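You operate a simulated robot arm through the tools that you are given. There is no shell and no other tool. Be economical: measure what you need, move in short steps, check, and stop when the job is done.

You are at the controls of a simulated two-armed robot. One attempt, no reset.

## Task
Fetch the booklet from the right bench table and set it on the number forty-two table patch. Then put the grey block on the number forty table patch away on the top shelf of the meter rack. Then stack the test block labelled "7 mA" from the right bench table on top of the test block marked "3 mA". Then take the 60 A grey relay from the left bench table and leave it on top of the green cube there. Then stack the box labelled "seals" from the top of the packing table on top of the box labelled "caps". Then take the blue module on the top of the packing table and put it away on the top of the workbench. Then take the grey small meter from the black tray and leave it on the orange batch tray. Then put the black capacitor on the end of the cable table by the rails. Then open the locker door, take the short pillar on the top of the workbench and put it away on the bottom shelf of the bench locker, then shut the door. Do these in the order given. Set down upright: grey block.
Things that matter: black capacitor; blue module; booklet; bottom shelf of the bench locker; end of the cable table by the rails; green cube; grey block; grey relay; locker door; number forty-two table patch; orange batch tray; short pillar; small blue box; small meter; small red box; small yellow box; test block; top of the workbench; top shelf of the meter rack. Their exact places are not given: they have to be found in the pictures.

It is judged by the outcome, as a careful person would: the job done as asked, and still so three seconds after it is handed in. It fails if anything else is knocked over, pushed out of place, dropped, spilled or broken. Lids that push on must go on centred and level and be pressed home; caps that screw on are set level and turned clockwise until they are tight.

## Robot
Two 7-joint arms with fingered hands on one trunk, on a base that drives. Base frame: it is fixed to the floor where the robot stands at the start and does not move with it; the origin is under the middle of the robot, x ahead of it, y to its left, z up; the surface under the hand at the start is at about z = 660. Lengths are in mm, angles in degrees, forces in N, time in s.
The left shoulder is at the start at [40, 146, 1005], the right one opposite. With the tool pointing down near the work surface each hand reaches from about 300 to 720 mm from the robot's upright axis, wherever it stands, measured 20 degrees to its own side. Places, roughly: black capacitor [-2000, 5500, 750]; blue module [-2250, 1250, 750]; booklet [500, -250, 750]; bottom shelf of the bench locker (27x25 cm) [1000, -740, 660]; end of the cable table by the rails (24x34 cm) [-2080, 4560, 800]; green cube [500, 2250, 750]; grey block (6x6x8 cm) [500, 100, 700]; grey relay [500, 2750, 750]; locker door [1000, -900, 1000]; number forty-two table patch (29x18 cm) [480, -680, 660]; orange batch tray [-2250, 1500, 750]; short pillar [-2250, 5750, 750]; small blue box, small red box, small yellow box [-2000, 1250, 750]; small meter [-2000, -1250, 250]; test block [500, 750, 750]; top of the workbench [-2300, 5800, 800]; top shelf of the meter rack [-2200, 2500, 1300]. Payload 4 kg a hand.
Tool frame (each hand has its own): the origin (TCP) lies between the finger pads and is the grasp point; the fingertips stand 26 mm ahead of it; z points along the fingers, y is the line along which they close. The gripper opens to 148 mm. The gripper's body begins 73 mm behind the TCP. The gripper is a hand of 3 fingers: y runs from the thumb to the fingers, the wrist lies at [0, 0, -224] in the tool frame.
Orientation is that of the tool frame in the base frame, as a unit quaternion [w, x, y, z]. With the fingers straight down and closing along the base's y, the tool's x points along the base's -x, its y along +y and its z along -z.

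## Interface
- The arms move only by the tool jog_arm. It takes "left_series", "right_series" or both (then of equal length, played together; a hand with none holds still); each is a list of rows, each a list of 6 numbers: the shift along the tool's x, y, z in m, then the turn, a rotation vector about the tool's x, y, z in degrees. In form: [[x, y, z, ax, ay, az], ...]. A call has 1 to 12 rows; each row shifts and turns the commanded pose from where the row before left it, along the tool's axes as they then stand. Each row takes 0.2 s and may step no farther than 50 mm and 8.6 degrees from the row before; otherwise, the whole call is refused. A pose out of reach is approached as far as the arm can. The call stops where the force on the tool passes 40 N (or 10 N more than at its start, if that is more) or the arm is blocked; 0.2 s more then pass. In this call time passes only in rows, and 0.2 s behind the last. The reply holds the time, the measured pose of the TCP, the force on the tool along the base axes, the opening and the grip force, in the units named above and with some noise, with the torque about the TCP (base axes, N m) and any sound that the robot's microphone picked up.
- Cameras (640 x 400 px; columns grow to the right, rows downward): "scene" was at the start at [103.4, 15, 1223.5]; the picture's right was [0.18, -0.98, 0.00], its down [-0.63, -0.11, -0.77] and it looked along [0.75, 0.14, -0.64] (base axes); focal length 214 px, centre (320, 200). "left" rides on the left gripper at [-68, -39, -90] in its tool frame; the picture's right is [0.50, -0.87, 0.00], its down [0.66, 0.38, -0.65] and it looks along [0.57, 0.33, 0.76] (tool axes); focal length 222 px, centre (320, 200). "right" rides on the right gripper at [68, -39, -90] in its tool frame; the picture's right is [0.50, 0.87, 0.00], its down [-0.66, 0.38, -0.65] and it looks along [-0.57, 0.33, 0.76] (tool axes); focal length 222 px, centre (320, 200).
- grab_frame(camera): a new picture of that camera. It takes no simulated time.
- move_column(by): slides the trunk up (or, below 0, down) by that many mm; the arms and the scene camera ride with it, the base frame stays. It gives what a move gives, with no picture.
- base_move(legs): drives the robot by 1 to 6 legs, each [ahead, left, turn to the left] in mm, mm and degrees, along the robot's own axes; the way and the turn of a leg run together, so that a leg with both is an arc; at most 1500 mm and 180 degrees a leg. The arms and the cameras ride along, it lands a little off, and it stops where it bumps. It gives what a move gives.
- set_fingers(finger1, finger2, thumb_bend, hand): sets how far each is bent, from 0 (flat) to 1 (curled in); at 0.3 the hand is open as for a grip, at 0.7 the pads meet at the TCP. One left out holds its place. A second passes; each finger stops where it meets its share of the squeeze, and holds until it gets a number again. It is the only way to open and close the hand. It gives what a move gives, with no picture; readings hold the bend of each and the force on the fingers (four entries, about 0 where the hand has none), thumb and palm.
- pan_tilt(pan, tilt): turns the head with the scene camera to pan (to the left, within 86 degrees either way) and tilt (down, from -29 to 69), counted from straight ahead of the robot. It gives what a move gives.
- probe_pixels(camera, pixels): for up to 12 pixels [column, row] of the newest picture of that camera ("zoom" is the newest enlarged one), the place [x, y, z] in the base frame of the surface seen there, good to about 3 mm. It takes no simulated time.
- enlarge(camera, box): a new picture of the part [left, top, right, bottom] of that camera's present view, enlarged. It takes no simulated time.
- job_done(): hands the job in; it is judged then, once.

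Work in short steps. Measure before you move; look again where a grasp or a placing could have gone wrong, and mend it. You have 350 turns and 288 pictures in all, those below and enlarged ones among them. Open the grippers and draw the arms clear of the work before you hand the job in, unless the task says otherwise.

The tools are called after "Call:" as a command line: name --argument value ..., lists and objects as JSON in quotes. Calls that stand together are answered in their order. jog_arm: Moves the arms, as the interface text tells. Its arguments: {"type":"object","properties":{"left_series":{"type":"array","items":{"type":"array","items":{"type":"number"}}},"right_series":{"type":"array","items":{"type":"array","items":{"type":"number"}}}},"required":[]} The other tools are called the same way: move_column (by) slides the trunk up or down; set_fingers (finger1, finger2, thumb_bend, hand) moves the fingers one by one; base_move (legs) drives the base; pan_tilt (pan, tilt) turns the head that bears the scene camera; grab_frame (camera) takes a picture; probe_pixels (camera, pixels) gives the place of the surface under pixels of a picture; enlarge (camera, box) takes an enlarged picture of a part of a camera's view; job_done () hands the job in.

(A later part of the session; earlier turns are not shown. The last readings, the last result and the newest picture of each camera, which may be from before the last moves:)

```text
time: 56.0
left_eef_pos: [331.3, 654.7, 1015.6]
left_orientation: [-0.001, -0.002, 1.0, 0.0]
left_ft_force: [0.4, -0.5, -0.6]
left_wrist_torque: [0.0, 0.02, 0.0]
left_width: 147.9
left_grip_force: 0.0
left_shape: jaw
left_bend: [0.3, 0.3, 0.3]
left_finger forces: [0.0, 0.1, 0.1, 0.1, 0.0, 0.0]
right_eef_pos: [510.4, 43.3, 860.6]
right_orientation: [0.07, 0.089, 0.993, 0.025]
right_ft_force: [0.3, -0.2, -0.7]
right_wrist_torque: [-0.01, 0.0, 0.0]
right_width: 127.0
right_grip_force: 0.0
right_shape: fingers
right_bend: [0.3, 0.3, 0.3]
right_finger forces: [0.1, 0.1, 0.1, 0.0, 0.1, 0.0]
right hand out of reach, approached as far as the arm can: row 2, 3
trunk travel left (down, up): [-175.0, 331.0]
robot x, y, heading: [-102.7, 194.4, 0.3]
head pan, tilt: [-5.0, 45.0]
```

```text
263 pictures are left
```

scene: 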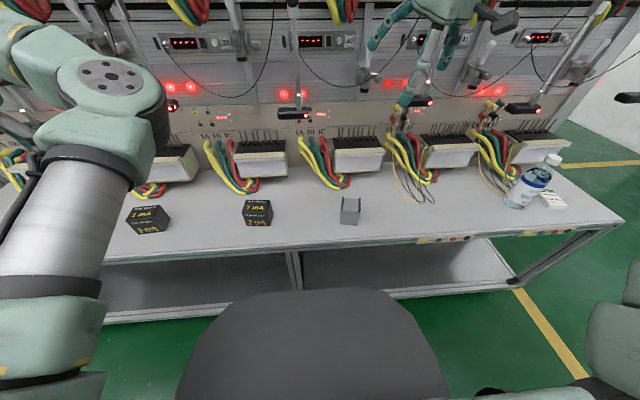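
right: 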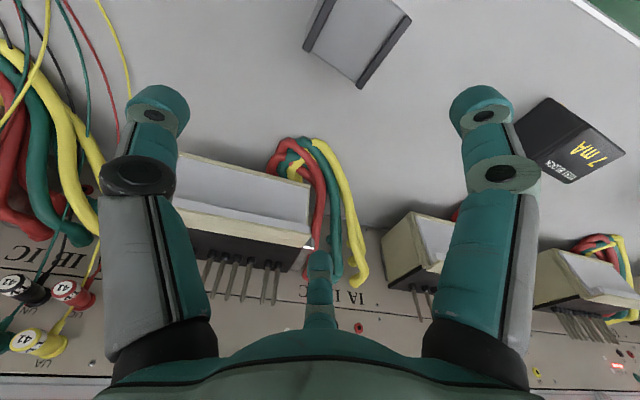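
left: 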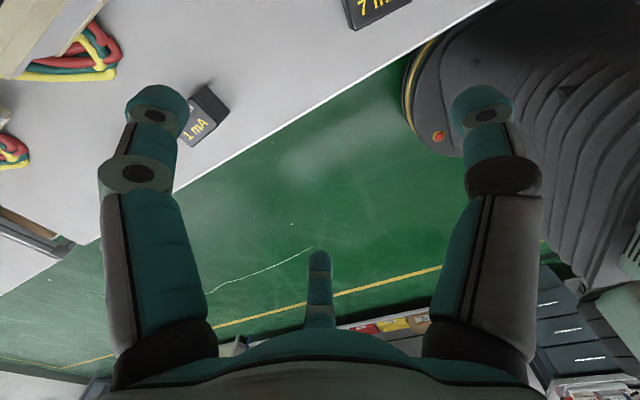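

A residual ~8.5° tilt remains from a reach limit; I correct it and centre over the block.

Call:
jog_arm --right_series '[[0, 0, 0, 3.5, 7.6, 0], [0.029, -0.0005, 0, 0, 0, 0], [0.0287, -0.0005, 0, 0, 0, 0], [0, 0, 0.04, 0, 0, 0]]'

Call:
grab_frame --camera "right"

```text
time: 57.0
left_eef_pos: [333.9, 655.2, 1015.0]
left_orientation: [-0.001, -0.001, 1.0, 0.0]
left_ft_force: [0.2, -0.1, -0.4]
left_wrist_torque: [0.0, 0.01, -0.01]
left_width: 147.8
left_grip_force: 0.1
left_shape: jaw
left_bend: [0.3, 0.3, 0.3]
left_finger forces: [0.0, 0.1, 0.0, 0.1, 0.0, 0.0]
right_eef_pos: [452.2, 51.7, 822.7]
right_orientation: [0.001, 0.089, 0.996, 0.0]
right_ft_force: [0.2, 0.3, 0.5]
right_wrist_torque: [-0.02, 0.02, 0.03]
right_width: 126.8
right_grip_force: 0.1
right_shape: fingers
right_bend: [0.3, 0.3, 0.3]
right_finger forces: [0.0, 0.1, 0.0, 0.1, 0.0, 0.0]
trunk travel left (down, up): [-175.0, 331.0]
robot x, y, heading: [-99.0, 193.4, 0.3]
head pan, tilt: [-5.0, 45.0]
```

```text
262 pictures are left
```

right: 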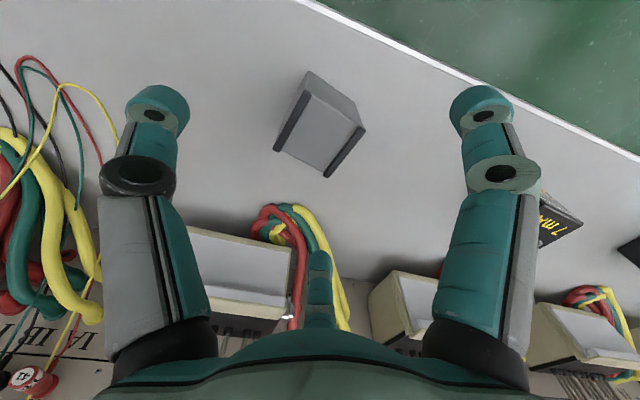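

Check the wire bundle's clearance to the far finger before descending.

Call:
probe_pixels --camera "right" --pixels '[[300, 212], [275, 213], [330, 230], [318, 105], [345, 165], [310, 250]]'

```text
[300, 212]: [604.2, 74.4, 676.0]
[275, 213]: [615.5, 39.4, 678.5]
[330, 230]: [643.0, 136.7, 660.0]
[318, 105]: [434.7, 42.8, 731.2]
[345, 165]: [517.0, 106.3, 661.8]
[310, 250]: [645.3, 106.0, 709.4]
```

Wires are at x≥600, clear. Descend and grip.

Call:
jog_arm --right_series '[[0, 0, 0.045, 0, 0, 0], [0, 0, 0.045, 0, 0, 0], [0, 0, 0.033, 0, 0, 0]]'

Call:
set_fingers --hand "right" --finger1 0.7 --finger2 0.7 --thumb_bend 0.7

Call:
grab_frame --camera "right"

```text
time: 57.8
left_eef_pos: [331.7, 655.9, 1015.8]
left_orientation: [0.0, -0.001, 1.0, 0.0]
left_ft_force: [-0.5, -0.4, 0.4]
left_wrist_torque: [0.01, -0.01, 0.0]
left_width: 148.0
left_grip_force: 0.1
left_shape: jaw
left_bend: [0.3, 0.3, 0.3]
left_finger forces: [0.1, 0.1, 0.0, 0.0, 0.0, 0.1]
right_eef_pos: [451.6, 52.9, 699.6]
right_orientation: [0.002, 0.089, 0.996, 0.0]
right_ft_force: [0.1, -0.6, 0.1]
right_wrist_torque: [0.01, -0.03, 0.0]
right_width: 126.6
right_grip_force: 0.1
right_shape: fingers
right_bend: [0.3, 0.3, 0.3]
right_finger forces: [0.1, 0.0, 0.1, 0.1, 0.1, 0.1]
trunk travel left (down, up): [-175.0, 331.0]
robot x, y, heading: [-98.3, 199.4, 0.1]
head pan, tilt: [-5.0, 45.0]
```

```text
time: 58.8
left_eef_pos: [331.4, 654.9, 1015.4]
left_orientation: [0.0, -0.002, 1.0, 0.001]
left_ft_force: [0.0, -0.4, -0.1]
left_wrist_torque: [0.0, 0.0, -0.01]
left_width: 147.8
left_grip_force: 0.0
left_shape: jaw
left_bend: [0.3, 0.3, 0.3]
left_finger forces: [0.1, 0.0, 0.0, 0.1, 0.0, 0.1]
right_eef_pos: [452.0, 54.5, 698.0]
right_orientation: [0.002, 0.089, 0.996, -0.001]
right_ft_force: [1.2, 0.1, 0.6]
right_wrist_torque: [0.04, 0.0, 0.0]
right_width: 37.1
right_grip_force: 12.5
right_shape: fingers
right_bend: [0.53, 0.52, 0.64]
right_finger forces: [6.8, 8.0, 0.0, 0.0, 9.2, 0.0]
trunk travel left (down, up): [-175.0, 331.0]
robot x, y, heading: [-97.3, 197.1, 0.2]
head pan, tilt: [-5.0, 45.0]
```

```text
261 pictures are left
```

right: 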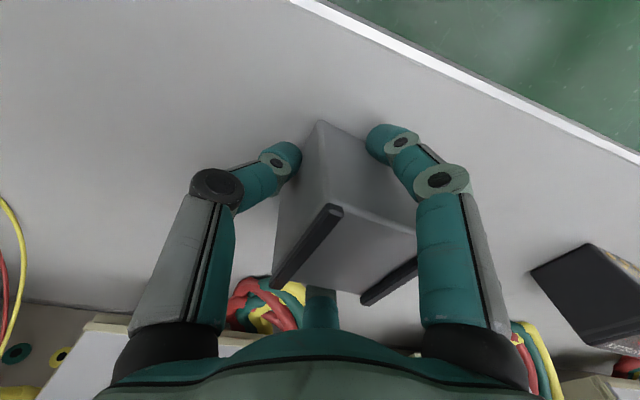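

Lift a bit and check the hold.

Call:
jog_arm --right_series '[[0, 0, -0.03, 0, 0, 0], [0, 0, -0.04, 0, 0, 0]]'

Call:
grab_frame --camera "right"

Call:
grab_frame --camera "scene"

```text
time: 59.4
left_eef_pos: [331.6, 656.2, 1016.1]
left_orientation: [0.0, -0.001, 1.0, -0.001]
left_ft_force: [-0.1, -0.6, 0.0]
left_wrist_torque: [-0.01, -0.02, 0.01]
left_width: 148.2
left_grip_force: 0.2
left_shape: jaw
left_bend: [0.3, 0.3, 0.3]
left_finger forces: [0.0, 0.0, 0.0, 0.1, 0.0, 0.0]
right_eef_pos: [450.1, 52.8, 771.0]
right_orientation: [0.001, 0.09, 0.996, 0.0]
right_ft_force: [0.8, 0.3, -1.4]
right_wrist_torque: [0.0, -0.01, -0.02]
right_width: 37.5
right_grip_force: 12.4
right_shape: fingers
right_bend: [0.53, 0.52, 0.64]
right_finger forces: [6.7, 7.9, 0.0, 0.0, 9.2, 0.0]
trunk travel left (down, up): [-175.0, 331.0]
robot x, y, heading: [-99.0, 195.6, 0.5]
head pan, tilt: [-5.0, 45.0]
```

```text
260 pictures are left
```

right: 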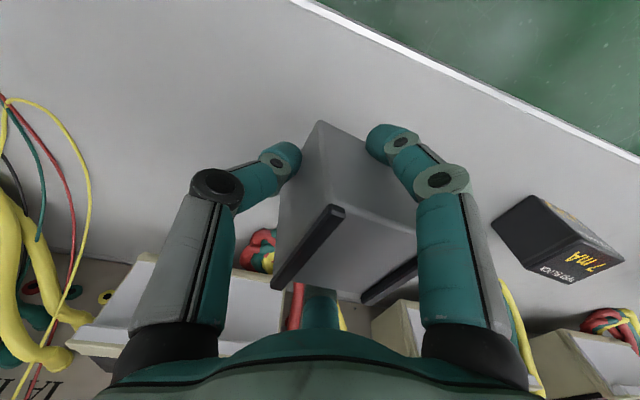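

```text
259 pictures are left
```

scene: 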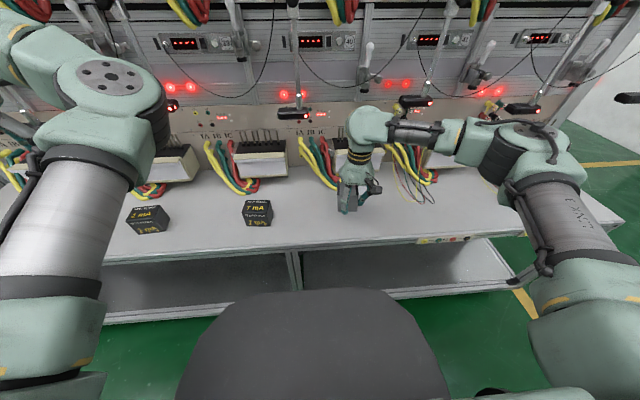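

Held securely (light). I raise it and drive to the meter rack.

Call:
jog_arm --right_series '[[0, 0, -0.05, 0, 0, 0], [0, 0, -0.05, 0, 0, 0], [0, 0, -0.05, 0, 0, 0]]'

Call:
base_move --legs '[[-600, 0, 0], [0, 0, 90], [0, 0, 90], [0, -1200, 0], [0, -585, 0], [400, 0, 0]]'

Call:
pan_tilt --pan -20 --tilt 15

Call:
grab_frame --camera "scene"

```text
time: 60.2
left_eef_pos: [330.3, 656.5, 1014.9]
left_orientation: [-0.001, -0.001, 1.0, 0.001]
left_ft_force: [0.4, 0.4, -0.2]
left_wrist_torque: [-0.02, 0.03, -0.02]
left_width: 147.8
left_grip_force: 0.0
left_shape: jaw
left_bend: [0.3, 0.3, 0.3]
left_finger forces: [0.0, 0.0, 0.1, 0.0, 0.0, 0.0]
right_eef_pos: [451.4, 52.6, 923.0]
right_orientation: [0.002, 0.089, 0.996, 0.0]
right_ft_force: [0.1, 0.6, -0.4]
right_wrist_torque: [-0.03, 0.0, -0.02]
right_width: 36.9
right_grip_force: 12.2
right_shape: fingers
right_bend: [0.53, 0.52, 0.64]
right_finger forces: [6.7, 7.7, 0.1, 0.0, 9.3, 0.0]
trunk travel left (down, up): [-175.0, 331.0]
robot x, y, heading: [-99.7, 194.4, 0.1]
head pan, tilt: [-5.0, 45.0]
```

```text
time: 82.0
left_eef_pos: [-1578.5, 1478.8, 1016.1]
left_orientation: [0.0, 1.0, 0.021, 0.0]
left_ft_force: [-0.2, 0.5, -0.5]
left_wrist_torque: [0.01, -0.01, 0.0]
left_width: 148.0
left_grip_force: 0.1
left_shape: jaw
left_bend: [0.3, 0.3, 0.3]
left_finger forces: [0.0, 0.1, 0.0, 0.0, 0.1, 0.0]
right_eef_pos: [-1723.1, 2077.1, 920.5]
right_orientation: [0.0, 0.998, -0.068, -0.001]
right_ft_force: [-0.4, 0.3, -1.0]
right_wrist_torque: [0.02, -0.02, 0.0]
right_width: 36.5
right_grip_force: 11.3
right_shape: fingers
right_bend: [0.53, 0.52, 0.64]
right_finger forces: [6.3, 7.5, 0.0, 0.1, 9.0, 0.1]
trunk travel left (down, up): [-175.0, 331.0]
robot x, y, heading: [-1167.6, 1957.1, -177.6]
head pan, tilt: [-5.0, 45.0]
```

```text
time: 82.9
left_eef_pos: [-1578.4, 1478.3, 1015.5]
left_orientation: [0.0, 1.0, 0.022, 0.0]
left_ft_force: [-0.6, -0.4, 0.1]
left_wrist_torque: [0.02, 0.03, -0.01]
left_width: 148.1
left_grip_force: 0.1
left_shape: jaw
left_bend: [0.3, 0.3, 0.3]
left_finger forces: [0.0, 0.1, 0.1, 0.0, 0.0, 0.0]
right_eef_pos: [-1722.6, 2076.2, 921.7]
right_orientation: [0.0, 0.998, -0.069, -0.001]
right_ft_force: [0.0, -0.4, -0.7]
right_wrist_torque: [0.03, -0.04, -0.01]
right_width: 36.3
right_grip_force: 11.8
right_shape: fingers
right_bend: [0.53, 0.52, 0.64]
right_finger forces: [6.2, 7.5, 0.0, 0.0, 8.9, 0.0]
trunk travel left (down, up): [-175.0, 331.0]
robot x, y, heading: [-1166.7, 1957.9, -177.7]
head pan, tilt: [-20.0, 15.0]
```

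```text
258 pictures are left
```

scene: 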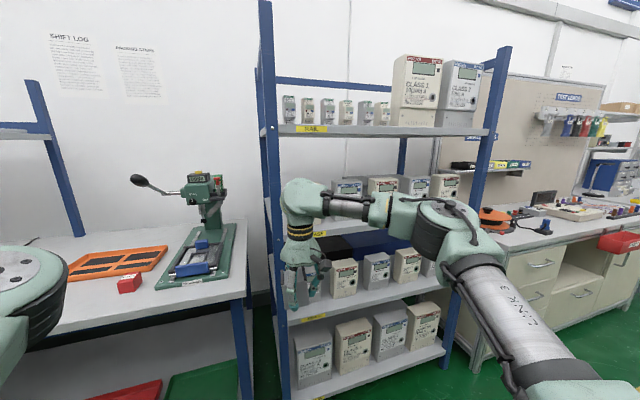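

Raise the trunk to view the top shelf.

Call:
move_column --by 330

Call:
pan_tilt --pan -15 --tilt 20

Call:
grab_frame --camera "scene"

```text
time: 86.2
left_eef_pos: [-1577.9, 1477.9, 1345.5]
left_orientation: [0.0, 1.0, 0.021, -0.001]
left_ft_force: [0.0, -0.9, 0.1]
left_wrist_torque: [-0.01, -0.03, -0.04]
left_width: 147.9
left_grip_force: 0.0
left_shape: jaw
left_bend: [0.3, 0.3, 0.3]
left_finger forces: [0.1, 0.1, 0.0, 0.1, 0.0, 0.0]
right_eef_pos: [-1723.6, 2076.5, 1250.0]
right_orientation: [0.0, 0.998, -0.069, -0.002]
right_ft_force: [0.4, -0.1, -1.9]
right_wrist_torque: [0.03, 0.01, -0.04]
right_width: 36.5
right_grip_force: 11.4
right_shape: fingers
right_bend: [0.53, 0.52, 0.64]
right_finger forces: [6.2, 7.4, 0.0, 0.0, 9.0, 0.0]
trunk travel left (down, up): [-505.0, 1.0]
robot x, y, heading: [-1165.0, 1957.7, -177.7]
head pan, tilt: [-20.0, 15.0]
```

```text
time: 86.8
left_eef_pos: [-1578.4, 1478.9, 1345.0]
left_orientation: [0.001, 1.0, 0.022, 0.001]
left_ft_force: [-0.2, 0.7, 0.0]
left_wrist_torque: [-0.01, 0.01, -0.01]
left_width: 147.9
left_grip_force: 0.0
left_shape: jaw
left_bend: [0.3, 0.3, 0.3]
left_finger forces: [0.0, 0.1, 0.0, 0.1, 0.0, 0.0]
right_eef_pos: [-1722.4, 2077.0, 1249.7]
right_orientation: [0.0, 0.998, -0.069, -0.001]
right_ft_force: [-0.2, 0.0, -1.0]
right_wrist_torque: [0.01, -0.05, -0.04]
right_width: 36.4
right_grip_force: 11.3
right_shape: fingers
right_bend: [0.53, 0.52, 0.64]
right_finger forces: [6.1, 7.5, 0.0, 0.0, 9.0, 0.1]
trunk travel left (down, up): [-505.0, 1.0]
robot x, y, heading: [-1166.3, 1956.4, -177.5]
head pan, tilt: [-15.0, 20.0]
```

```text
257 pictures are left
```

scene: 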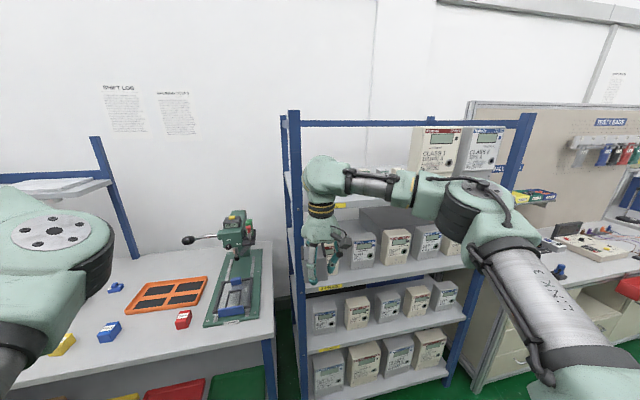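

I zoom to see the bars and free area of the top shelf.

Call:
enlarge --camera "scene" --box '[270, 95, 550, 255]'

```text
2.29 times, centred on (410, 175) of scene
```

zoom: 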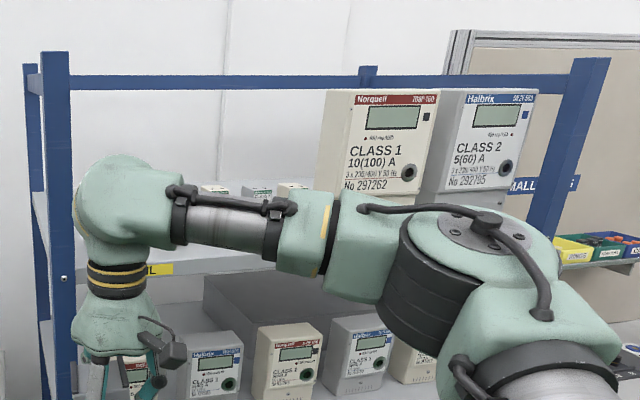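

A front top bar (z≈1590) blocks reaching the shelf from above, so I must come in under it with a slanted tool and need to regrasp the block. I look for a free spot on the packing table nearby.

Call:
probe_pixels --camera "zoom" --pixels '[[200, 80], [300, 82], [450, 82], [60, 80], [165, 270], [225, 190], [120, 255], [590, 75], [260, 188], [290, 185]]'

Call:
move_column --by -200

Call:
pan_tilt --pan 20 --tilt 30

Call:
grab_frame --camera "scene"

```text
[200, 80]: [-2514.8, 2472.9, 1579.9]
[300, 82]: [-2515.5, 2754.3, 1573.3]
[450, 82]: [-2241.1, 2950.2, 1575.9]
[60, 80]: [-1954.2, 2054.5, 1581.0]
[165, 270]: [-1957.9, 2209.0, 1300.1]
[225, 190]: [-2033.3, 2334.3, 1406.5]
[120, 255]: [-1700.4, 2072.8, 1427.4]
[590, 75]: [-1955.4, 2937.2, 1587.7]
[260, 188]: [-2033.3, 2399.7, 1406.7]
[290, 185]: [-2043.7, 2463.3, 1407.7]
```

```text
time: 89.0
left_eef_pos: [-1577.2, 1478.1, 1145.5]
left_orientation: [0.0, 1.0, 0.021, 0.0]
left_ft_force: [-0.6, 0.2, 0.2]
left_wrist_torque: [-0.02, 0.03, -0.03]
left_width: 147.9
left_grip_force: 0.1
left_shape: jaw
left_bend: [0.3, 0.3, 0.3]
left_finger forces: [0.0, 0.0, 0.0, 0.0, 0.0, 0.0]
right_eef_pos: [-1723.0, 2076.6, 1051.1]
right_orientation: [0.0, 0.998, -0.069, -0.001]
right_ft_force: [1.0, -0.4, -2.0]
right_wrist_torque: [0.06, 0.01, 0.02]
right_width: 36.3
right_grip_force: 11.5
right_shape: fingers
right_bend: [0.53, 0.52, 0.64]
right_finger forces: [6.2, 7.4, 0.1, 0.0, 9.1, 0.0]
trunk travel left (down, up): [-305.0, 201.0]
robot x, y, heading: [-1164.2, 1955.3, -177.3]
head pan, tilt: [-15.0, 20.0]
```

```text
time: 90.0
left_eef_pos: [-1578.6, 1477.6, 1144.8]
left_orientation: [0.0, 1.0, 0.022, -0.001]
left_ft_force: [0.0, 0.9, 0.1]
left_wrist_torque: [-0.01, -0.01, 0.01]
left_width: 147.8
left_grip_force: 0.1
left_shape: jaw
left_bend: [0.3, 0.3, 0.3]
left_finger forces: [0.0, 0.1, 0.0, 0.0, 0.1, 0.0]
right_eef_pos: [-1723.3, 2076.3, 1050.7]
right_orientation: [0.0, 0.998, -0.068, -0.001]
right_ft_force: [-0.5, 0.1, -1.9]
right_wrist_torque: [0.0, -0.03, 0.0]
right_width: 36.2
right_grip_force: 11.5
right_shape: fingers
right_bend: [0.53, 0.52, 0.64]
right_finger forces: [6.2, 7.5, 0.0, 0.0, 8.9, 0.0]
trunk travel left (down, up): [-305.0, 201.0]
robot x, y, heading: [-1163.4, 1956.4, -177.4]
head pan, tilt: [20.0, 30.0]
```

```text
255 pictures are left
```

scene: 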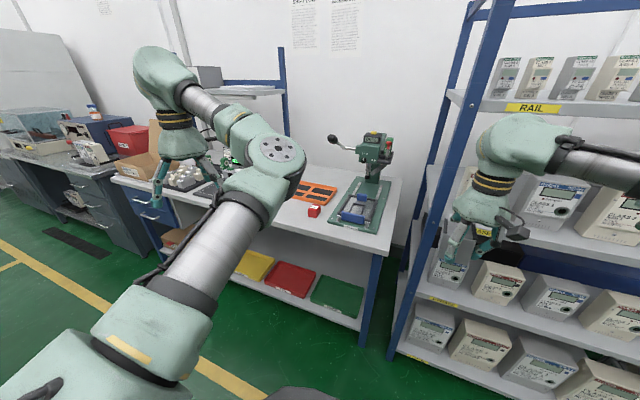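

The bar is actually at the back and sides only (x≈−2515), so the front is open and a downward placement works. I probe the free front-left area of the top shelf.

Call:
enlarge --camera "scene" --box '[430, 30, 640, 150]'

```text
3.05 times, centred on (535, 90) of scene
```

zoom: 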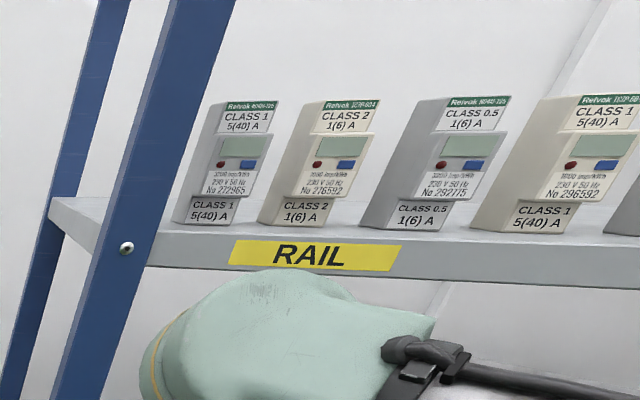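

Call:
probe_pixels --camera "zoom" --pixels '[[210, 215], [300, 215], [400, 215], [520, 217], [220, 235], [350, 230], [180, 200], [100, 220], [290, 262], [245, 105]]'

Call:
move_column --by 200

Call:
pan_tilt --pan -45 --tilt 15

Call:
grab_frame --camera "scene"

```text
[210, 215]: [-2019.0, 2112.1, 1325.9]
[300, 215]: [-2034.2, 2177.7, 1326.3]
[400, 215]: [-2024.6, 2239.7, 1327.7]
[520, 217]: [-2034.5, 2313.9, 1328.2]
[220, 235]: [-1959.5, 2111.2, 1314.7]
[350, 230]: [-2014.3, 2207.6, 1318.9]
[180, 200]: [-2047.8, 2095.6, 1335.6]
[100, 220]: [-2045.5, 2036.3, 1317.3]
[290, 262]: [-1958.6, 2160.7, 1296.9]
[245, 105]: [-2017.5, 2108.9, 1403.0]
```

```text
time: 92.2
left_eef_pos: [-1578.0, 1478.5, 1345.0]
left_orientation: [0.0, 1.0, 0.022, 0.0]
left_ft_force: [-0.6, -0.4, 0.2]
left_wrist_torque: [0.0, 0.01, -0.01]
left_width: 148.0
left_grip_force: 0.0
left_shape: jaw
left_bend: [0.3, 0.3, 0.3]
left_finger forces: [0.0, 0.0, 0.0, 0.1, 0.0, 0.0]
right_eef_pos: [-1722.8, 2076.8, 1250.4]
right_orientation: [0.0, 0.998, -0.068, -0.002]
right_ft_force: [0.4, 0.9, -2.4]
right_wrist_torque: [0.05, -0.06, -0.01]
right_width: 36.5
right_grip_force: 11.1
right_shape: fingers
right_bend: [0.53, 0.52, 0.64]
right_finger forces: [6.1, 7.4, 0.1, 0.1, 9.0, 0.1]
trunk travel left (down, up): [-505.0, 1.0]
robot x, y, heading: [-1165.5, 1954.7, -177.6]
head pan, tilt: [20.0, 30.0]
```

```text
time: 93.5
left_eef_pos: [-1578.5, 1478.2, 1345.2]
left_orientation: [-0.001, 1.0, 0.022, -0.001]
left_ft_force: [-0.5, 0.5, -0.5]
left_wrist_torque: [0.01, 0.02, -0.01]
left_width: 148.1
left_grip_force: 0.0
left_shape: jaw
left_bend: [0.3, 0.3, 0.3]
left_finger forces: [0.1, 0.0, 0.0, 0.1, 0.1, 0.0]
right_eef_pos: [-1722.8, 2077.2, 1250.4]
right_orientation: [0.0, 0.998, -0.069, -0.002]
right_ft_force: [0.3, -0.6, -1.6]
right_wrist_torque: [0.05, -0.02, -0.02]
right_width: 36.6
right_grip_force: 11.4
right_shape: fingers
right_bend: [0.53, 0.52, 0.64]
right_finger forces: [6.1, 7.5, 0.0, 0.1, 8.9, 0.1]
trunk travel left (down, up): [-505.0, 1.0]
robot x, y, heading: [-1166.3, 1952.3, -177.6]
head pan, tilt: [-45.0, 15.0]
```

```text
253 pictures are left
```

scene: 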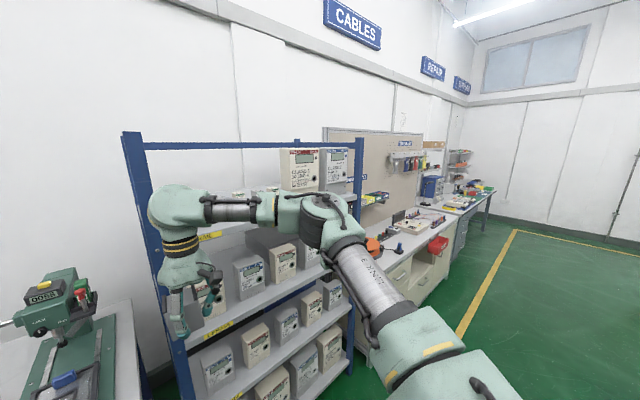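

The left is occupied by small meters; I move along (+y) to view the middle of the shelf.

Call:
base_move --legs '[[0, -650, 0]]'

Call:
pan_tilt --pan 10 --tilt 12

Call:
grab_frame --camera "scene"

```text
time: 97.1
left_eef_pos: [-1606.5, 2125.6, 1344.7]
left_orientation: [0.0, 1.0, 0.021, 0.001]
left_ft_force: [0.2, 0.0, 0.0]
left_wrist_torque: [0.0, -0.01, -0.02]
left_width: 148.0
left_grip_force: 0.1
left_shape: jaw
left_bend: [0.3, 0.3, 0.3]
left_finger forces: [0.1, 0.1, 0.0, 0.0, 0.0, 0.1]
right_eef_pos: [-1750.6, 2723.7, 1249.8]
right_orientation: [-0.001, 0.997, -0.072, -0.002]
right_ft_force: [0.0, -0.1, -1.6]
right_wrist_torque: [0.02, -0.04, 0.01]
right_width: 36.0
right_grip_force: 11.5
right_shape: fingers
right_bend: [0.53, 0.52, 0.64]
right_finger forces: [6.1, 7.3, 0.1, 0.1, 9.1, 0.0]
trunk travel left (down, up): [-505.0, 1.0]
robot x, y, heading: [-1193.7, 2602.8, -177.6]
head pan, tilt: [-45.0, 15.0]
```

```text
time: 98.4
left_eef_pos: [-1607.2, 2126.6, 1344.1]
left_orientation: [0.0, 1.0, 0.02, 0.0]
left_ft_force: [-1.0, 0.0, -0.4]
left_wrist_torque: [-0.01, 0.05, 0.01]
left_width: 147.8
left_grip_force: 0.0
left_shape: jaw
left_bend: [0.3, 0.3, 0.3]
left_finger forces: [0.1, 0.0, 0.1, 0.1, 0.0, 0.1]
right_eef_pos: [-1749.0, 2724.3, 1250.6]
right_orientation: [0.0, 0.997, -0.071, -0.002]
right_ft_force: [0.0, 0.1, -1.2]
right_wrist_torque: [0.05, -0.01, -0.01]
right_width: 36.3
right_grip_force: 11.7
right_shape: fingers
right_bend: [0.53, 0.52, 0.64]
right_finger forces: [6.1, 7.4, 0.0, 0.0, 9.0, 0.0]
trunk travel left (down, up): [-505.0, 1.0]
robot x, y, heading: [-1188.2, 2602.7, -177.5]
head pan, tilt: [10.0, 12.0]
```

```text
252 pictures are left
```

scene: 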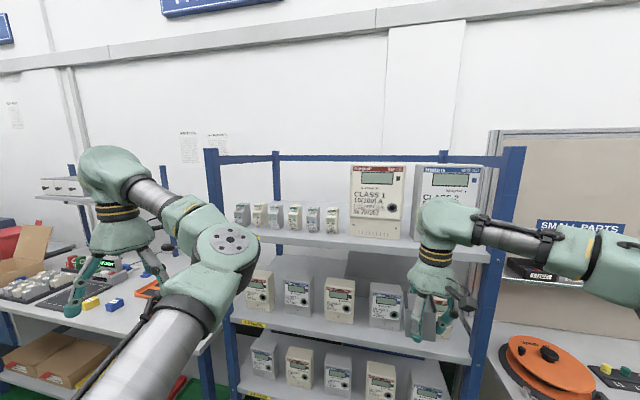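

Probe the positions of meters and shelf surface.

Call:
enlarge --camera "scene" --box '[215, 150, 505, 270]'

```text
2.21 times, centred on (360, 210) of scene
```

zoom: 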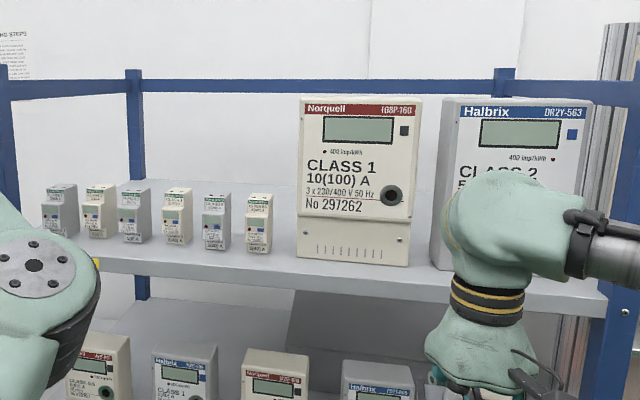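

Call:
probe_pixels --camera "zoom" --pixels '[[256, 248], [268, 240], [300, 255], [408, 262], [440, 265], [284, 250], [284, 230], [420, 255], [284, 210], [200, 190], [430, 240], [350, 270]]'

```text
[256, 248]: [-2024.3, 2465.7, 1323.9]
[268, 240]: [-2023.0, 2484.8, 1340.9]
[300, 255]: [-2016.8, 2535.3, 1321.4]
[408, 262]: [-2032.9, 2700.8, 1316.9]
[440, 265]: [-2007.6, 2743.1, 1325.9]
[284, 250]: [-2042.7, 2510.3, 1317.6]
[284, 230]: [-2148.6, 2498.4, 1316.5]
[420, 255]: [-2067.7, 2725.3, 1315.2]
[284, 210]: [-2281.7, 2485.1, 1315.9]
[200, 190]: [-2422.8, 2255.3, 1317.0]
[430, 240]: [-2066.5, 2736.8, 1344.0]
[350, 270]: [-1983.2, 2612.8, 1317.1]
```

Gaps between meters are too narrow; the free area lies behind the small meters (x<−2110), so I must pass over them (tops at 1406). I test here, away from the rack, a tilted high carry pose.

Call:
jog_arm --right_series '[[0, 0, 0, -1.45, -7.9, 0], [0, 0, 0, -1.45, -7.9, 0], [0, 0, 0, -1.45, -7.9, 0], [-0.0176, 0.0032, -0.0402, 0, 0, 0], [-0.0176, 0.0032, -0.0402, 0, 0, 0], [-0.0176, 0.0032, -0.0402, 0, 0, 0], [-0.0176, 0.0032, -0.0402, 0, 0, 0], [-0.0176, 0.0032, -0.0402, 0, 0, 0], [-0.027, 0.005, 0.0122, 0, 0, 0], [-0.027, 0.005, 0.0122, 0, 0, 0]]'

```text
time: 100.6
left_eef_pos: [-1610.8, 2125.6, 1343.9]
left_orientation: [0.0, 1.0, 0.021, 0.002]
left_ft_force: [-0.3, 0.5, -0.3]
left_wrist_torque: [-0.03, 0.02, 0.03]
left_width: 148.0
left_grip_force: 0.1
left_shape: jaw
left_bend: [0.3, 0.3, 0.3]
left_finger forces: [0.0, 0.0, 0.1, 0.1, 0.1, 0.0]
right_eef_pos: [-1813.8, 2722.2, 1469.3]
right_orientation: [0.023, 0.975, -0.069, -0.208]
right_ft_force: [-1.4, -0.1, -1.9]
right_wrist_torque: [0.04, -0.04, 0.01]
right_width: 35.8
right_grip_force: 11.0
right_shape: fingers
right_bend: [0.53, 0.52, 0.65]
right_finger forces: [6.3, 7.0, 0.1, 0.0, 8.8, 0.0]
trunk travel left (down, up): [-505.0, 1.0]
robot x, y, heading: [-1193.8, 2601.2, -177.8]
head pan, tilt: [10.0, 12.0]
```

Works (z 1469 at forward 620). I test the lower-and-untilt sequence here before doing it at the shelf.

Call:
jog_arm --right_series '[[0.0176, -0.0032, 0.0402, 0, 0, 0], [0.0176, -0.0032, 0.0402, 0, 0, 0], [0, 0, 0, 1.45, 7.9, 0], [0, 0, 0, 1.45, 7.9, 0], [0, 0, 0, 1.45, 7.9, 0], [0, 0, 0.012, 0, 0, 0], [0, 0, 0.012, 0, 0, 0]]'

```text
time: 102.2
left_eef_pos: [-1608.1, 2127.2, 1345.3]
left_orientation: [0.0, 1.0, 0.02, -0.001]
left_ft_force: [-0.5, -0.8, 0.3]
left_wrist_torque: [-0.01, 0.02, -0.01]
left_width: 147.9
left_grip_force: 0.0
left_shape: jaw
left_bend: [0.3, 0.3, 0.3]
left_finger forces: [0.0, 0.0, 0.0, 0.0, 0.0, 0.0]
right_eef_pos: [-1808.8, 2724.7, 1357.3]
right_orientation: [0.001, 0.997, -0.071, -0.001]
right_ft_force: [-0.2, 0.4, -1.3]
right_wrist_torque: [0.04, 0.0, 0.0]
right_width: 35.7
right_grip_force: 11.1
right_shape: fingers
right_bend: [0.54, 0.52, 0.65]
right_finger forces: [6.1, 7.2, 0.0, 0.1, 8.7, 0.1]
trunk travel left (down, up): [-505.0, 1.0]
robot x, y, heading: [-1191.8, 2597.0, -177.6]
head pan, tilt: [10.0, 12.0]
```

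Sequence works. I return to the high tilted pose, straighten the heading and shift sideways to aim at y≈2300.

Call:
jog_arm --right_series '[[0, 0, -0.012, 0, 0, 0], [0, 0, -0.006, 0, 0, 0], [0, 0, 0, -1.45, -7.9, 0], [0, 0, 0, -1.45, -7.9, 0], [0, 0, 0, -1.45, -7.9, 0], [-0.0176, 0.0032, -0.0402, 0, 0, 0], [-0.0176, 0.0032, -0.0402, 0, 0, 0], [-0.0096, 0.0018, -0.0219, 0, 0, 0]]'

Call:
base_move --legs '[[0, 0, -2.4], [0, 450, 0]]'

Call:
pan_tilt --pan -10 --tilt 20

Call:
grab_frame --camera "scene"

Call:
grab_frame --camera "right"

```text
time: 104.0
left_eef_pos: [-1607.0, 2125.9, 1344.6]
left_orientation: [0.0, 1.0, 0.02, 0.0]
left_ft_force: [0.2, 0.4, 0.6]
left_wrist_torque: [-0.01, 0.03, -0.02]
left_width: 148.0
left_grip_force: 0.1
left_shape: jaw
left_bend: [0.3, 0.3, 0.3]
left_finger forces: [0.0, 0.0, 0.0, 0.1, 0.0, 0.0]
right_eef_pos: [-1808.5, 2723.3, 1487.7]
right_orientation: [0.023, 0.975, -0.07, -0.209]
right_ft_force: [-0.2, -0.4, -2.0]
right_wrist_torque: [0.01, 0.01, 0.01]
right_width: 35.4
right_grip_force: 10.7
right_shape: fingers
right_bend: [0.54, 0.52, 0.65]
right_finger forces: [6.2, 6.7, 0.1, 0.1, 8.5, 0.0]
trunk travel left (down, up): [-505.0, 1.0]
robot x, y, heading: [-1194.7, 2602.1, -177.7]
head pan, tilt: [10.0, 12.0]
```

```text
time: 107.1
left_eef_pos: [-1629.3, 1702.9, 1345.5]
left_orientation: [0.001, 1.0, -0.002, 0.0]
left_ft_force: [-0.6, -0.7, 0.1]
left_wrist_torque: [0.03, 0.0, 0.02]
left_width: 147.6
left_grip_force: 0.0
left_shape: jaw
left_bend: [0.3, 0.3, 0.3]
left_finger forces: [0.0, 0.0, 0.0, 0.0, 0.1, 0.0]
right_eef_pos: [-1803.5, 2310.1, 1487.7]
right_orientation: [0.02, 0.973, -0.092, -0.209]
right_ft_force: [0.4, 1.2, -0.7]
right_wrist_torque: [-0.01, 0.0, 0.02]
right_width: 35.7
right_grip_force: 11.4
right_shape: fingers
right_bend: [0.54, 0.52, 0.65]
right_finger forces: [6.2, 6.7, 0.1, 0.1, 8.7, 0.0]
trunk travel left (down, up): [-505.0, 1.0]
robot x, y, heading: [-1192.6, 2159.7, 179.8]
head pan, tilt: [10.0, 12.0]
```

```text
time: 107.9
left_eef_pos: [-1629.4, 1699.8, 1344.3]
left_orientation: [-0.001, 1.0, -0.003, 0.0]
left_ft_force: [0.2, 0.4, 0.5]
left_wrist_torque: [-0.03, 0.01, -0.04]
left_width: 147.9
left_grip_force: 0.0
left_shape: jaw
left_bend: [0.3, 0.3, 0.3]
left_finger forces: [0.0, 0.0, 0.0, 0.1, 0.0, 0.1]
right_eef_pos: [-1804.5, 2307.1, 1487.1]
right_orientation: [0.018, 0.974, -0.091, -0.209]
right_ft_force: [0.6, 0.7, -1.8]
right_wrist_torque: [0.02, 0.01, 0.01]
right_width: 35.4
right_grip_force: 11.2
right_shape: fingers
right_bend: [0.54, 0.52, 0.65]
right_finger forces: [6.3, 6.7, 0.0, 0.0, 8.6, 0.0]
trunk travel left (down, up): [-505.0, 1.0]
robot x, y, heading: [-1195.3, 2156.6, 179.9]
head pan, tilt: [-10.0, 20.0]
```

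```text
250 pictures are left
```

scene: 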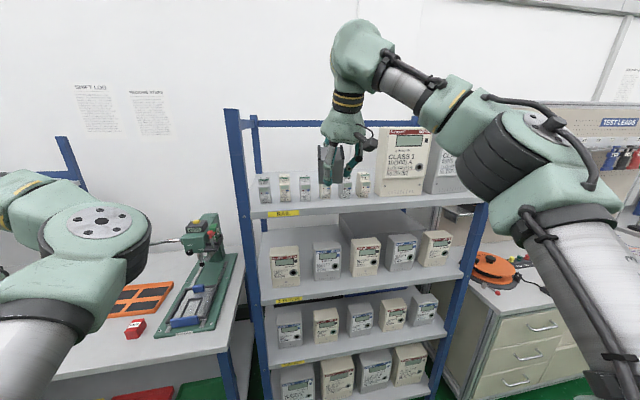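

```text
249 pictures are left
```

right: 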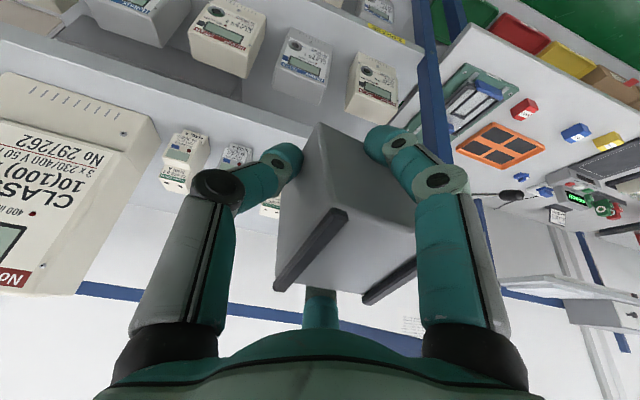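

Block well held. Drive forward in two steps, first 300 mm.

Call:
base_move --legs '[[300, 0, 0]]'

Call:
grab_frame --camera "scene"

Call:
grab_frame --camera "right"

```text
time: 109.9
left_eef_pos: [-1921.3, 1700.3, 1346.4]
left_orientation: [0.0, 1.0, -0.002, -0.001]
left_ft_force: [-0.6, 0.0, 0.2]
left_wrist_torque: [-0.02, 0.03, 0.03]
left_width: 147.6
left_grip_force: 0.0
left_shape: jaw
left_bend: [0.3, 0.3, 0.3]
left_finger forces: [0.0, 0.0, 0.0, 0.0, 0.0, 0.0]
right_eef_pos: [-2096.5, 2308.2, 1490.4]
right_orientation: [0.019, 0.973, -0.09, -0.211]
right_ft_force: [0.3, -0.1, -1.0]
right_wrist_torque: [0.03, -0.01, 0.0]
right_width: 35.4
right_grip_force: 11.6
right_shape: fingers
right_bend: [0.54, 0.52, 0.65]
right_finger forces: [6.2, 6.6, 0.1, 0.0, 8.6, 0.0]
trunk travel left (down, up): [-505.0, 1.0]
robot x, y, heading: [-1489.8, 2157.9, 179.7]
head pan, tilt: [-10.0, 20.0]
```

```text
248 pictures are left
```

scene: 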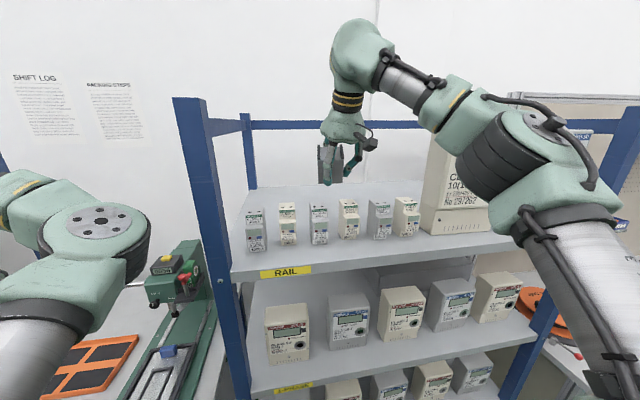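

```text
247 pictures are left
```

right: 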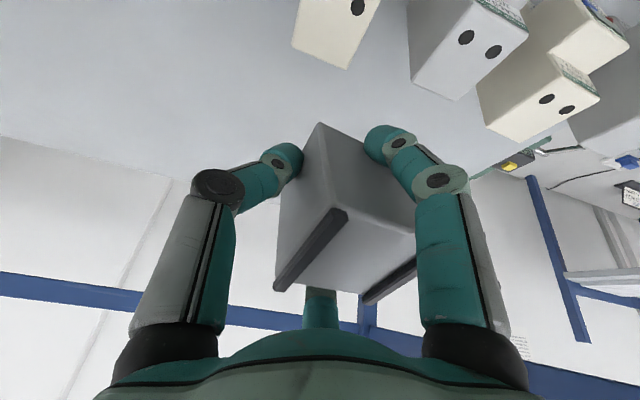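

The meters are now seen from behind. I probe their back faces and the shelf.

Call:
probe_pixels --camera "right" --pixels '[[345, 67], [455, 98], [515, 142], [350, 5], [250, 100], [400, 90], [320, 62]]'

```text
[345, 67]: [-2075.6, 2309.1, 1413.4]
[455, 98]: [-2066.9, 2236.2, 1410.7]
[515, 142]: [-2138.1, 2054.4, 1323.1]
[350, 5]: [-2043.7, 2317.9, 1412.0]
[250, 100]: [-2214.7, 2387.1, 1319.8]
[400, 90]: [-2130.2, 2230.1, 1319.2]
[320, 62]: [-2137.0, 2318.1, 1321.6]
```

Backs at x≈−2076. Drive 100 mm more to put the TCP at x≈−2200.

Call:
base_move --legs '[[105, 0, 0]]'

```text
time: 111.1
left_eef_pos: [-2019.1, 1702.9, 1348.9]
left_orientation: [0.0, 1.0, -0.002, -0.003]
left_ft_force: [0.4, 0.4, -0.2]
left_wrist_torque: [0.01, 0.03, 0.02]
left_width: 147.6
left_grip_force: 0.2
left_shape: jaw
left_bend: [0.3, 0.3, 0.3]
left_finger forces: [0.0, 0.1, 0.0, 0.0, 0.0, 0.1]
right_eef_pos: [-2193.6, 2309.1, 1493.9]
right_orientation: [0.019, 0.973, -0.092, -0.213]
right_ft_force: [0.5, 0.8, -1.8]
right_wrist_torque: [0.05, 0.04, 0.01]
right_width: 35.6
right_grip_force: 10.9
right_shape: fingers
right_bend: [0.54, 0.52, 0.65]
right_finger forces: [6.3, 6.7, 0.1, 0.0, 8.6, 0.0]
trunk travel left (down, up): [-505.0, 1.0]
robot x, y, heading: [-1593.2, 2157.8, 179.5]
head pan, tilt: [-10.0, 20.0]
```

Heights rose slightly (1490→1494); I check that the base isn't touching something.

Call:
pan_tilt --pan 0 --tilt 60

Call:
grab_frame --camera "scene"

```text
time: 112.2
left_eef_pos: [-2029.4, 1703.0, 1344.0]
left_orientation: [0.0, 1.0, -0.003, 0.0]
left_ft_force: [-1.0, 0.7, -0.5]
left_wrist_torque: [-0.02, -0.01, 0.0]
left_width: 147.9
left_grip_force: 0.1
left_shape: jaw
left_bend: [0.3, 0.3, 0.3]
left_finger forces: [0.0, 0.0, 0.0, 0.0, 0.0, 0.1]
right_eef_pos: [-2202.9, 2308.8, 1490.1]
right_orientation: [0.019, 0.973, -0.092, -0.21]
right_ft_force: [0.3, 0.1, -2.7]
right_wrist_torque: [0.08, -0.01, 0.01]
right_width: 35.4
right_grip_force: 10.7
right_shape: fingers
right_bend: [0.54, 0.52, 0.65]
right_finger forces: [6.2, 6.8, 0.0, 0.0, 8.6, 0.0]
trunk travel left (down, up): [-505.0, 1.0]
robot x, y, heading: [-1592.7, 2159.8, 179.8]
head pan, tilt: [0.0, 60.0]
```

```text
246 pictures are left
```

scene: 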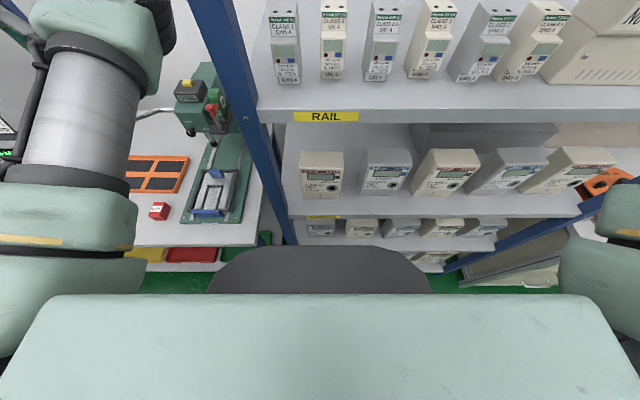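

It was only a transient wobble. Lower behind the meters and untilt.

Call:
jog_arm --right_series '[[0.0176, -0.0032, 0.0402, 0, 0, 0], [0.0176, -0.0032, 0.0402, 0, 0, 0], [0.0084, -0.0015, 0.0191, 0, 0, 0], [0, 0, 0, 1.45, 7.9, 0], [0, 0, 0, 1.45, 7.9, 0], [0, 0, 0, 1.45, 7.9, 0], [0, 0, 0.008, 0, 0, 0]]'

Call:
pan_tilt --pan -15 --tilt 25

Call:
grab_frame --camera "right"

Call:
grab_frame --camera "scene"

```text
time: 113.8
left_eef_pos: [-2029.0, 1702.8, 1345.0]
left_orientation: [0.0, 1.0, -0.003, 0.0]
left_ft_force: [-0.4, 0.0, 0.1]
left_wrist_torque: [-0.01, -0.01, 0.02]
left_width: 148.3
left_grip_force: 0.0
left_shape: jaw
left_bend: [0.3, 0.3, 0.3]
left_finger forces: [0.1, 0.0, 0.0, 0.0, 0.1, 0.0]
right_eef_pos: [-2203.6, 2309.7, 1372.2]
right_orientation: [0.0, 0.996, -0.094, -0.001]
right_ft_force: [0.1, -0.7, -0.6]
right_wrist_torque: [0.04, -0.01, 0.04]
right_width: 35.2
right_grip_force: 10.8
right_shape: fingers
right_bend: [0.54, 0.52, 0.65]
right_finger forces: [6.1, 7.2, 0.1, 0.0, 8.5, 0.0]
trunk travel left (down, up): [-505.0, 1.0]
robot x, y, heading: [-1591.8, 2158.1, 179.7]
head pan, tilt: [0.0, 60.0]
```

```text
time: 114.8
left_eef_pos: [-2028.6, 1702.0, 1345.7]
left_orientation: [0.0, 1.0, -0.003, 0.0]
left_ft_force: [-0.5, -0.3, 0.3]
left_wrist_torque: [0.0, 0.03, 0.0]
left_width: 148.0
left_grip_force: 0.1
left_shape: jaw
left_bend: [0.3, 0.3, 0.3]
left_finger forces: [0.0, 0.1, 0.0, 0.1, 0.0, 0.0]
right_eef_pos: [-2203.9, 2309.1, 1372.7]
right_orientation: [0.001, 0.996, -0.093, -0.002]
right_ft_force: [-0.1, -0.3, -1.7]
right_wrist_torque: [0.04, -0.02, 0.03]
right_width: 35.1
right_grip_force: 11.1
right_shape: fingers
right_bend: [0.54, 0.52, 0.65]
right_finger forces: [6.1, 7.0, 0.1, 0.0, 8.5, 0.0]
trunk travel left (down, up): [-505.0, 1.0]
robot x, y, heading: [-1596.7, 2161.2, 179.6]
head pan, tilt: [-15.0, 25.0]
```

```text
245 pictures are left
```

right: 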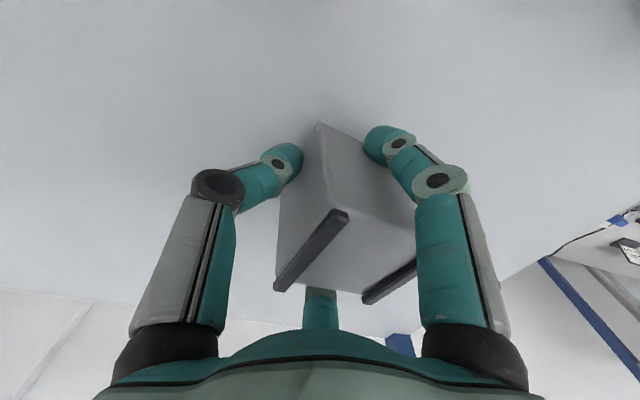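

```text
244 pictures are left
```

scene: 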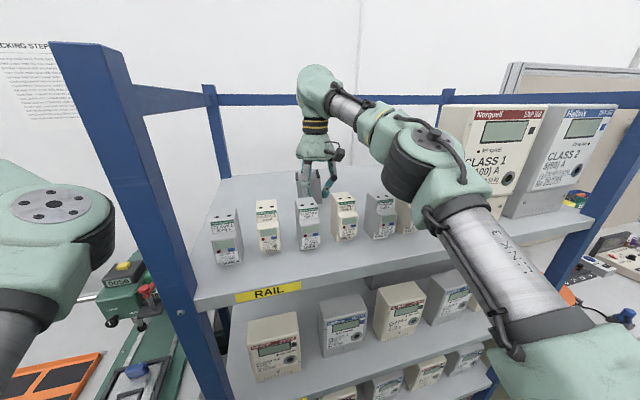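

Lower gently until contact (expected near 1358).

Call:
jog_arm --right_series '[[0, 0, 0.007, 0, 0, 0], [0, 0, 0.003, 0, 0, 0], [0, 0, 0.002, 0, 0, 0], [0, 0, 0.002, 0, 0, 0]]'

```text
time: 115.8
left_eef_pos: [-2027.2, 1702.3, 1344.4]
left_orientation: [0.0, 1.0, -0.003, -0.001]
left_ft_force: [0.6, -0.6, 0.7]
left_wrist_torque: [0.03, 0.02, 0.02]
left_width: 148.2
left_grip_force: 0.1
left_shape: jaw
left_bend: [0.3, 0.3, 0.3]
left_finger forces: [0.0, 0.0, 0.0, 0.0, 0.1, 0.1]
right_eef_pos: [-2203.2, 2308.6, 1360.4]
right_orientation: [0.002, 0.996, -0.092, -0.003]
right_ft_force: [0.1, -0.4, 2.9]
right_wrist_torque: [-0.11, 0.09, 0.0]
right_width: 35.1
right_grip_force: 11.8
right_shape: fingers
right_bend: [0.54, 0.52, 0.65]
right_finger forces: [6.6, 7.7, 0.0, 0.0, 8.3, 0.0]
trunk travel left (down, up): [-505.0, 1.0]
robot x, y, heading: [-1594.5, 2159.3, 179.5]
head pan, tilt: [-15.0, 25.0]
```

Contact (~+4 N change). One more mm, then release.

Call:
jog_arm --right_series '[[0, 0, 0.001, 0, 0, 0]]'

Call:
set_fingers --hand "right" --finger1 0.3 --finger2 0.3 --thumb_bend 0.3

Call:
grab_frame --camera "right"

```text
time: 116.2
left_eef_pos: [-2028.2, 1703.2, 1345.7]
left_orientation: [0.0, 1.0, -0.002, -0.001]
left_ft_force: [-0.1, -0.6, -0.4]
left_wrist_torque: [-0.01, -0.05, 0.0]
left_width: 148.0
left_grip_force: 0.0
left_shape: jaw
left_bend: [0.3, 0.3, 0.3]
left_finger forces: [0.0, 0.1, 0.1, 0.0, 0.0, 0.0]
right_eef_pos: [-2203.3, 2309.0, 1356.0]
right_orientation: [0.0, 0.996, -0.093, -0.003]
right_ft_force: [0.6, 1.1, 2.9]
right_wrist_torque: [-0.21, 0.09, -0.01]
right_width: 34.6
right_grip_force: 11.6
right_shape: fingers
right_bend: [0.54, 0.52, 0.65]
right_finger forces: [6.7, 7.9, 0.0, 0.0, 8.5, 0.0]
trunk travel left (down, up): [-505.0, 1.0]
robot x, y, heading: [-1595.8, 2158.9, 179.8]
head pan, tilt: [-15.0, 25.0]
```

```text
time: 117.2
left_eef_pos: [-2030.1, 1702.0, 1344.9]
left_orientation: [0.001, 1.0, -0.003, 0.001]
left_ft_force: [0.1, -0.1, -0.4]
left_wrist_torque: [0.03, -0.01, -0.03]
left_width: 147.8
left_grip_force: 0.1
left_shape: jaw
left_bend: [0.3, 0.3, 0.3]
left_finger forces: [0.0, 0.0, 0.0, 0.0, 0.0, 0.1]
right_eef_pos: [-2202.9, 2308.4, 1356.4]
right_orientation: [0.001, 0.996, -0.093, -0.003]
right_ft_force: [-0.3, -0.6, -0.6]
right_wrist_torque: [0.0, -0.02, 0.0]
right_width: 126.5
right_grip_force: 0.1
right_shape: fingers
right_bend: [0.3, 0.3, 0.3]
right_finger forces: [0.0, 0.0, 0.0, 0.0, 0.1, 0.0]
trunk travel left (down, up): [-505.0, 1.0]
robot x, y, heading: [-1590.9, 2159.6, 179.5]
head pan, tilt: [-15.0, 25.0]
```

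```text
243 pictures are left
```

right: 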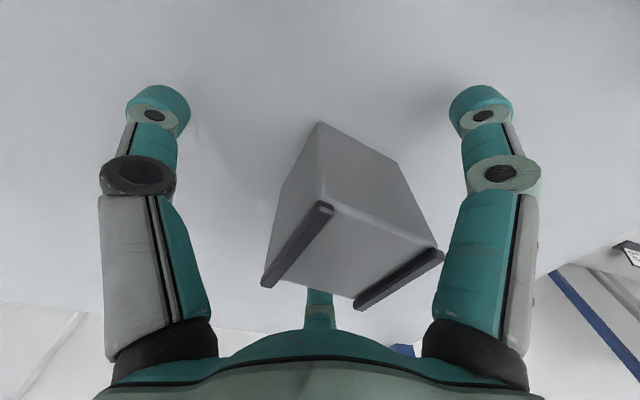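

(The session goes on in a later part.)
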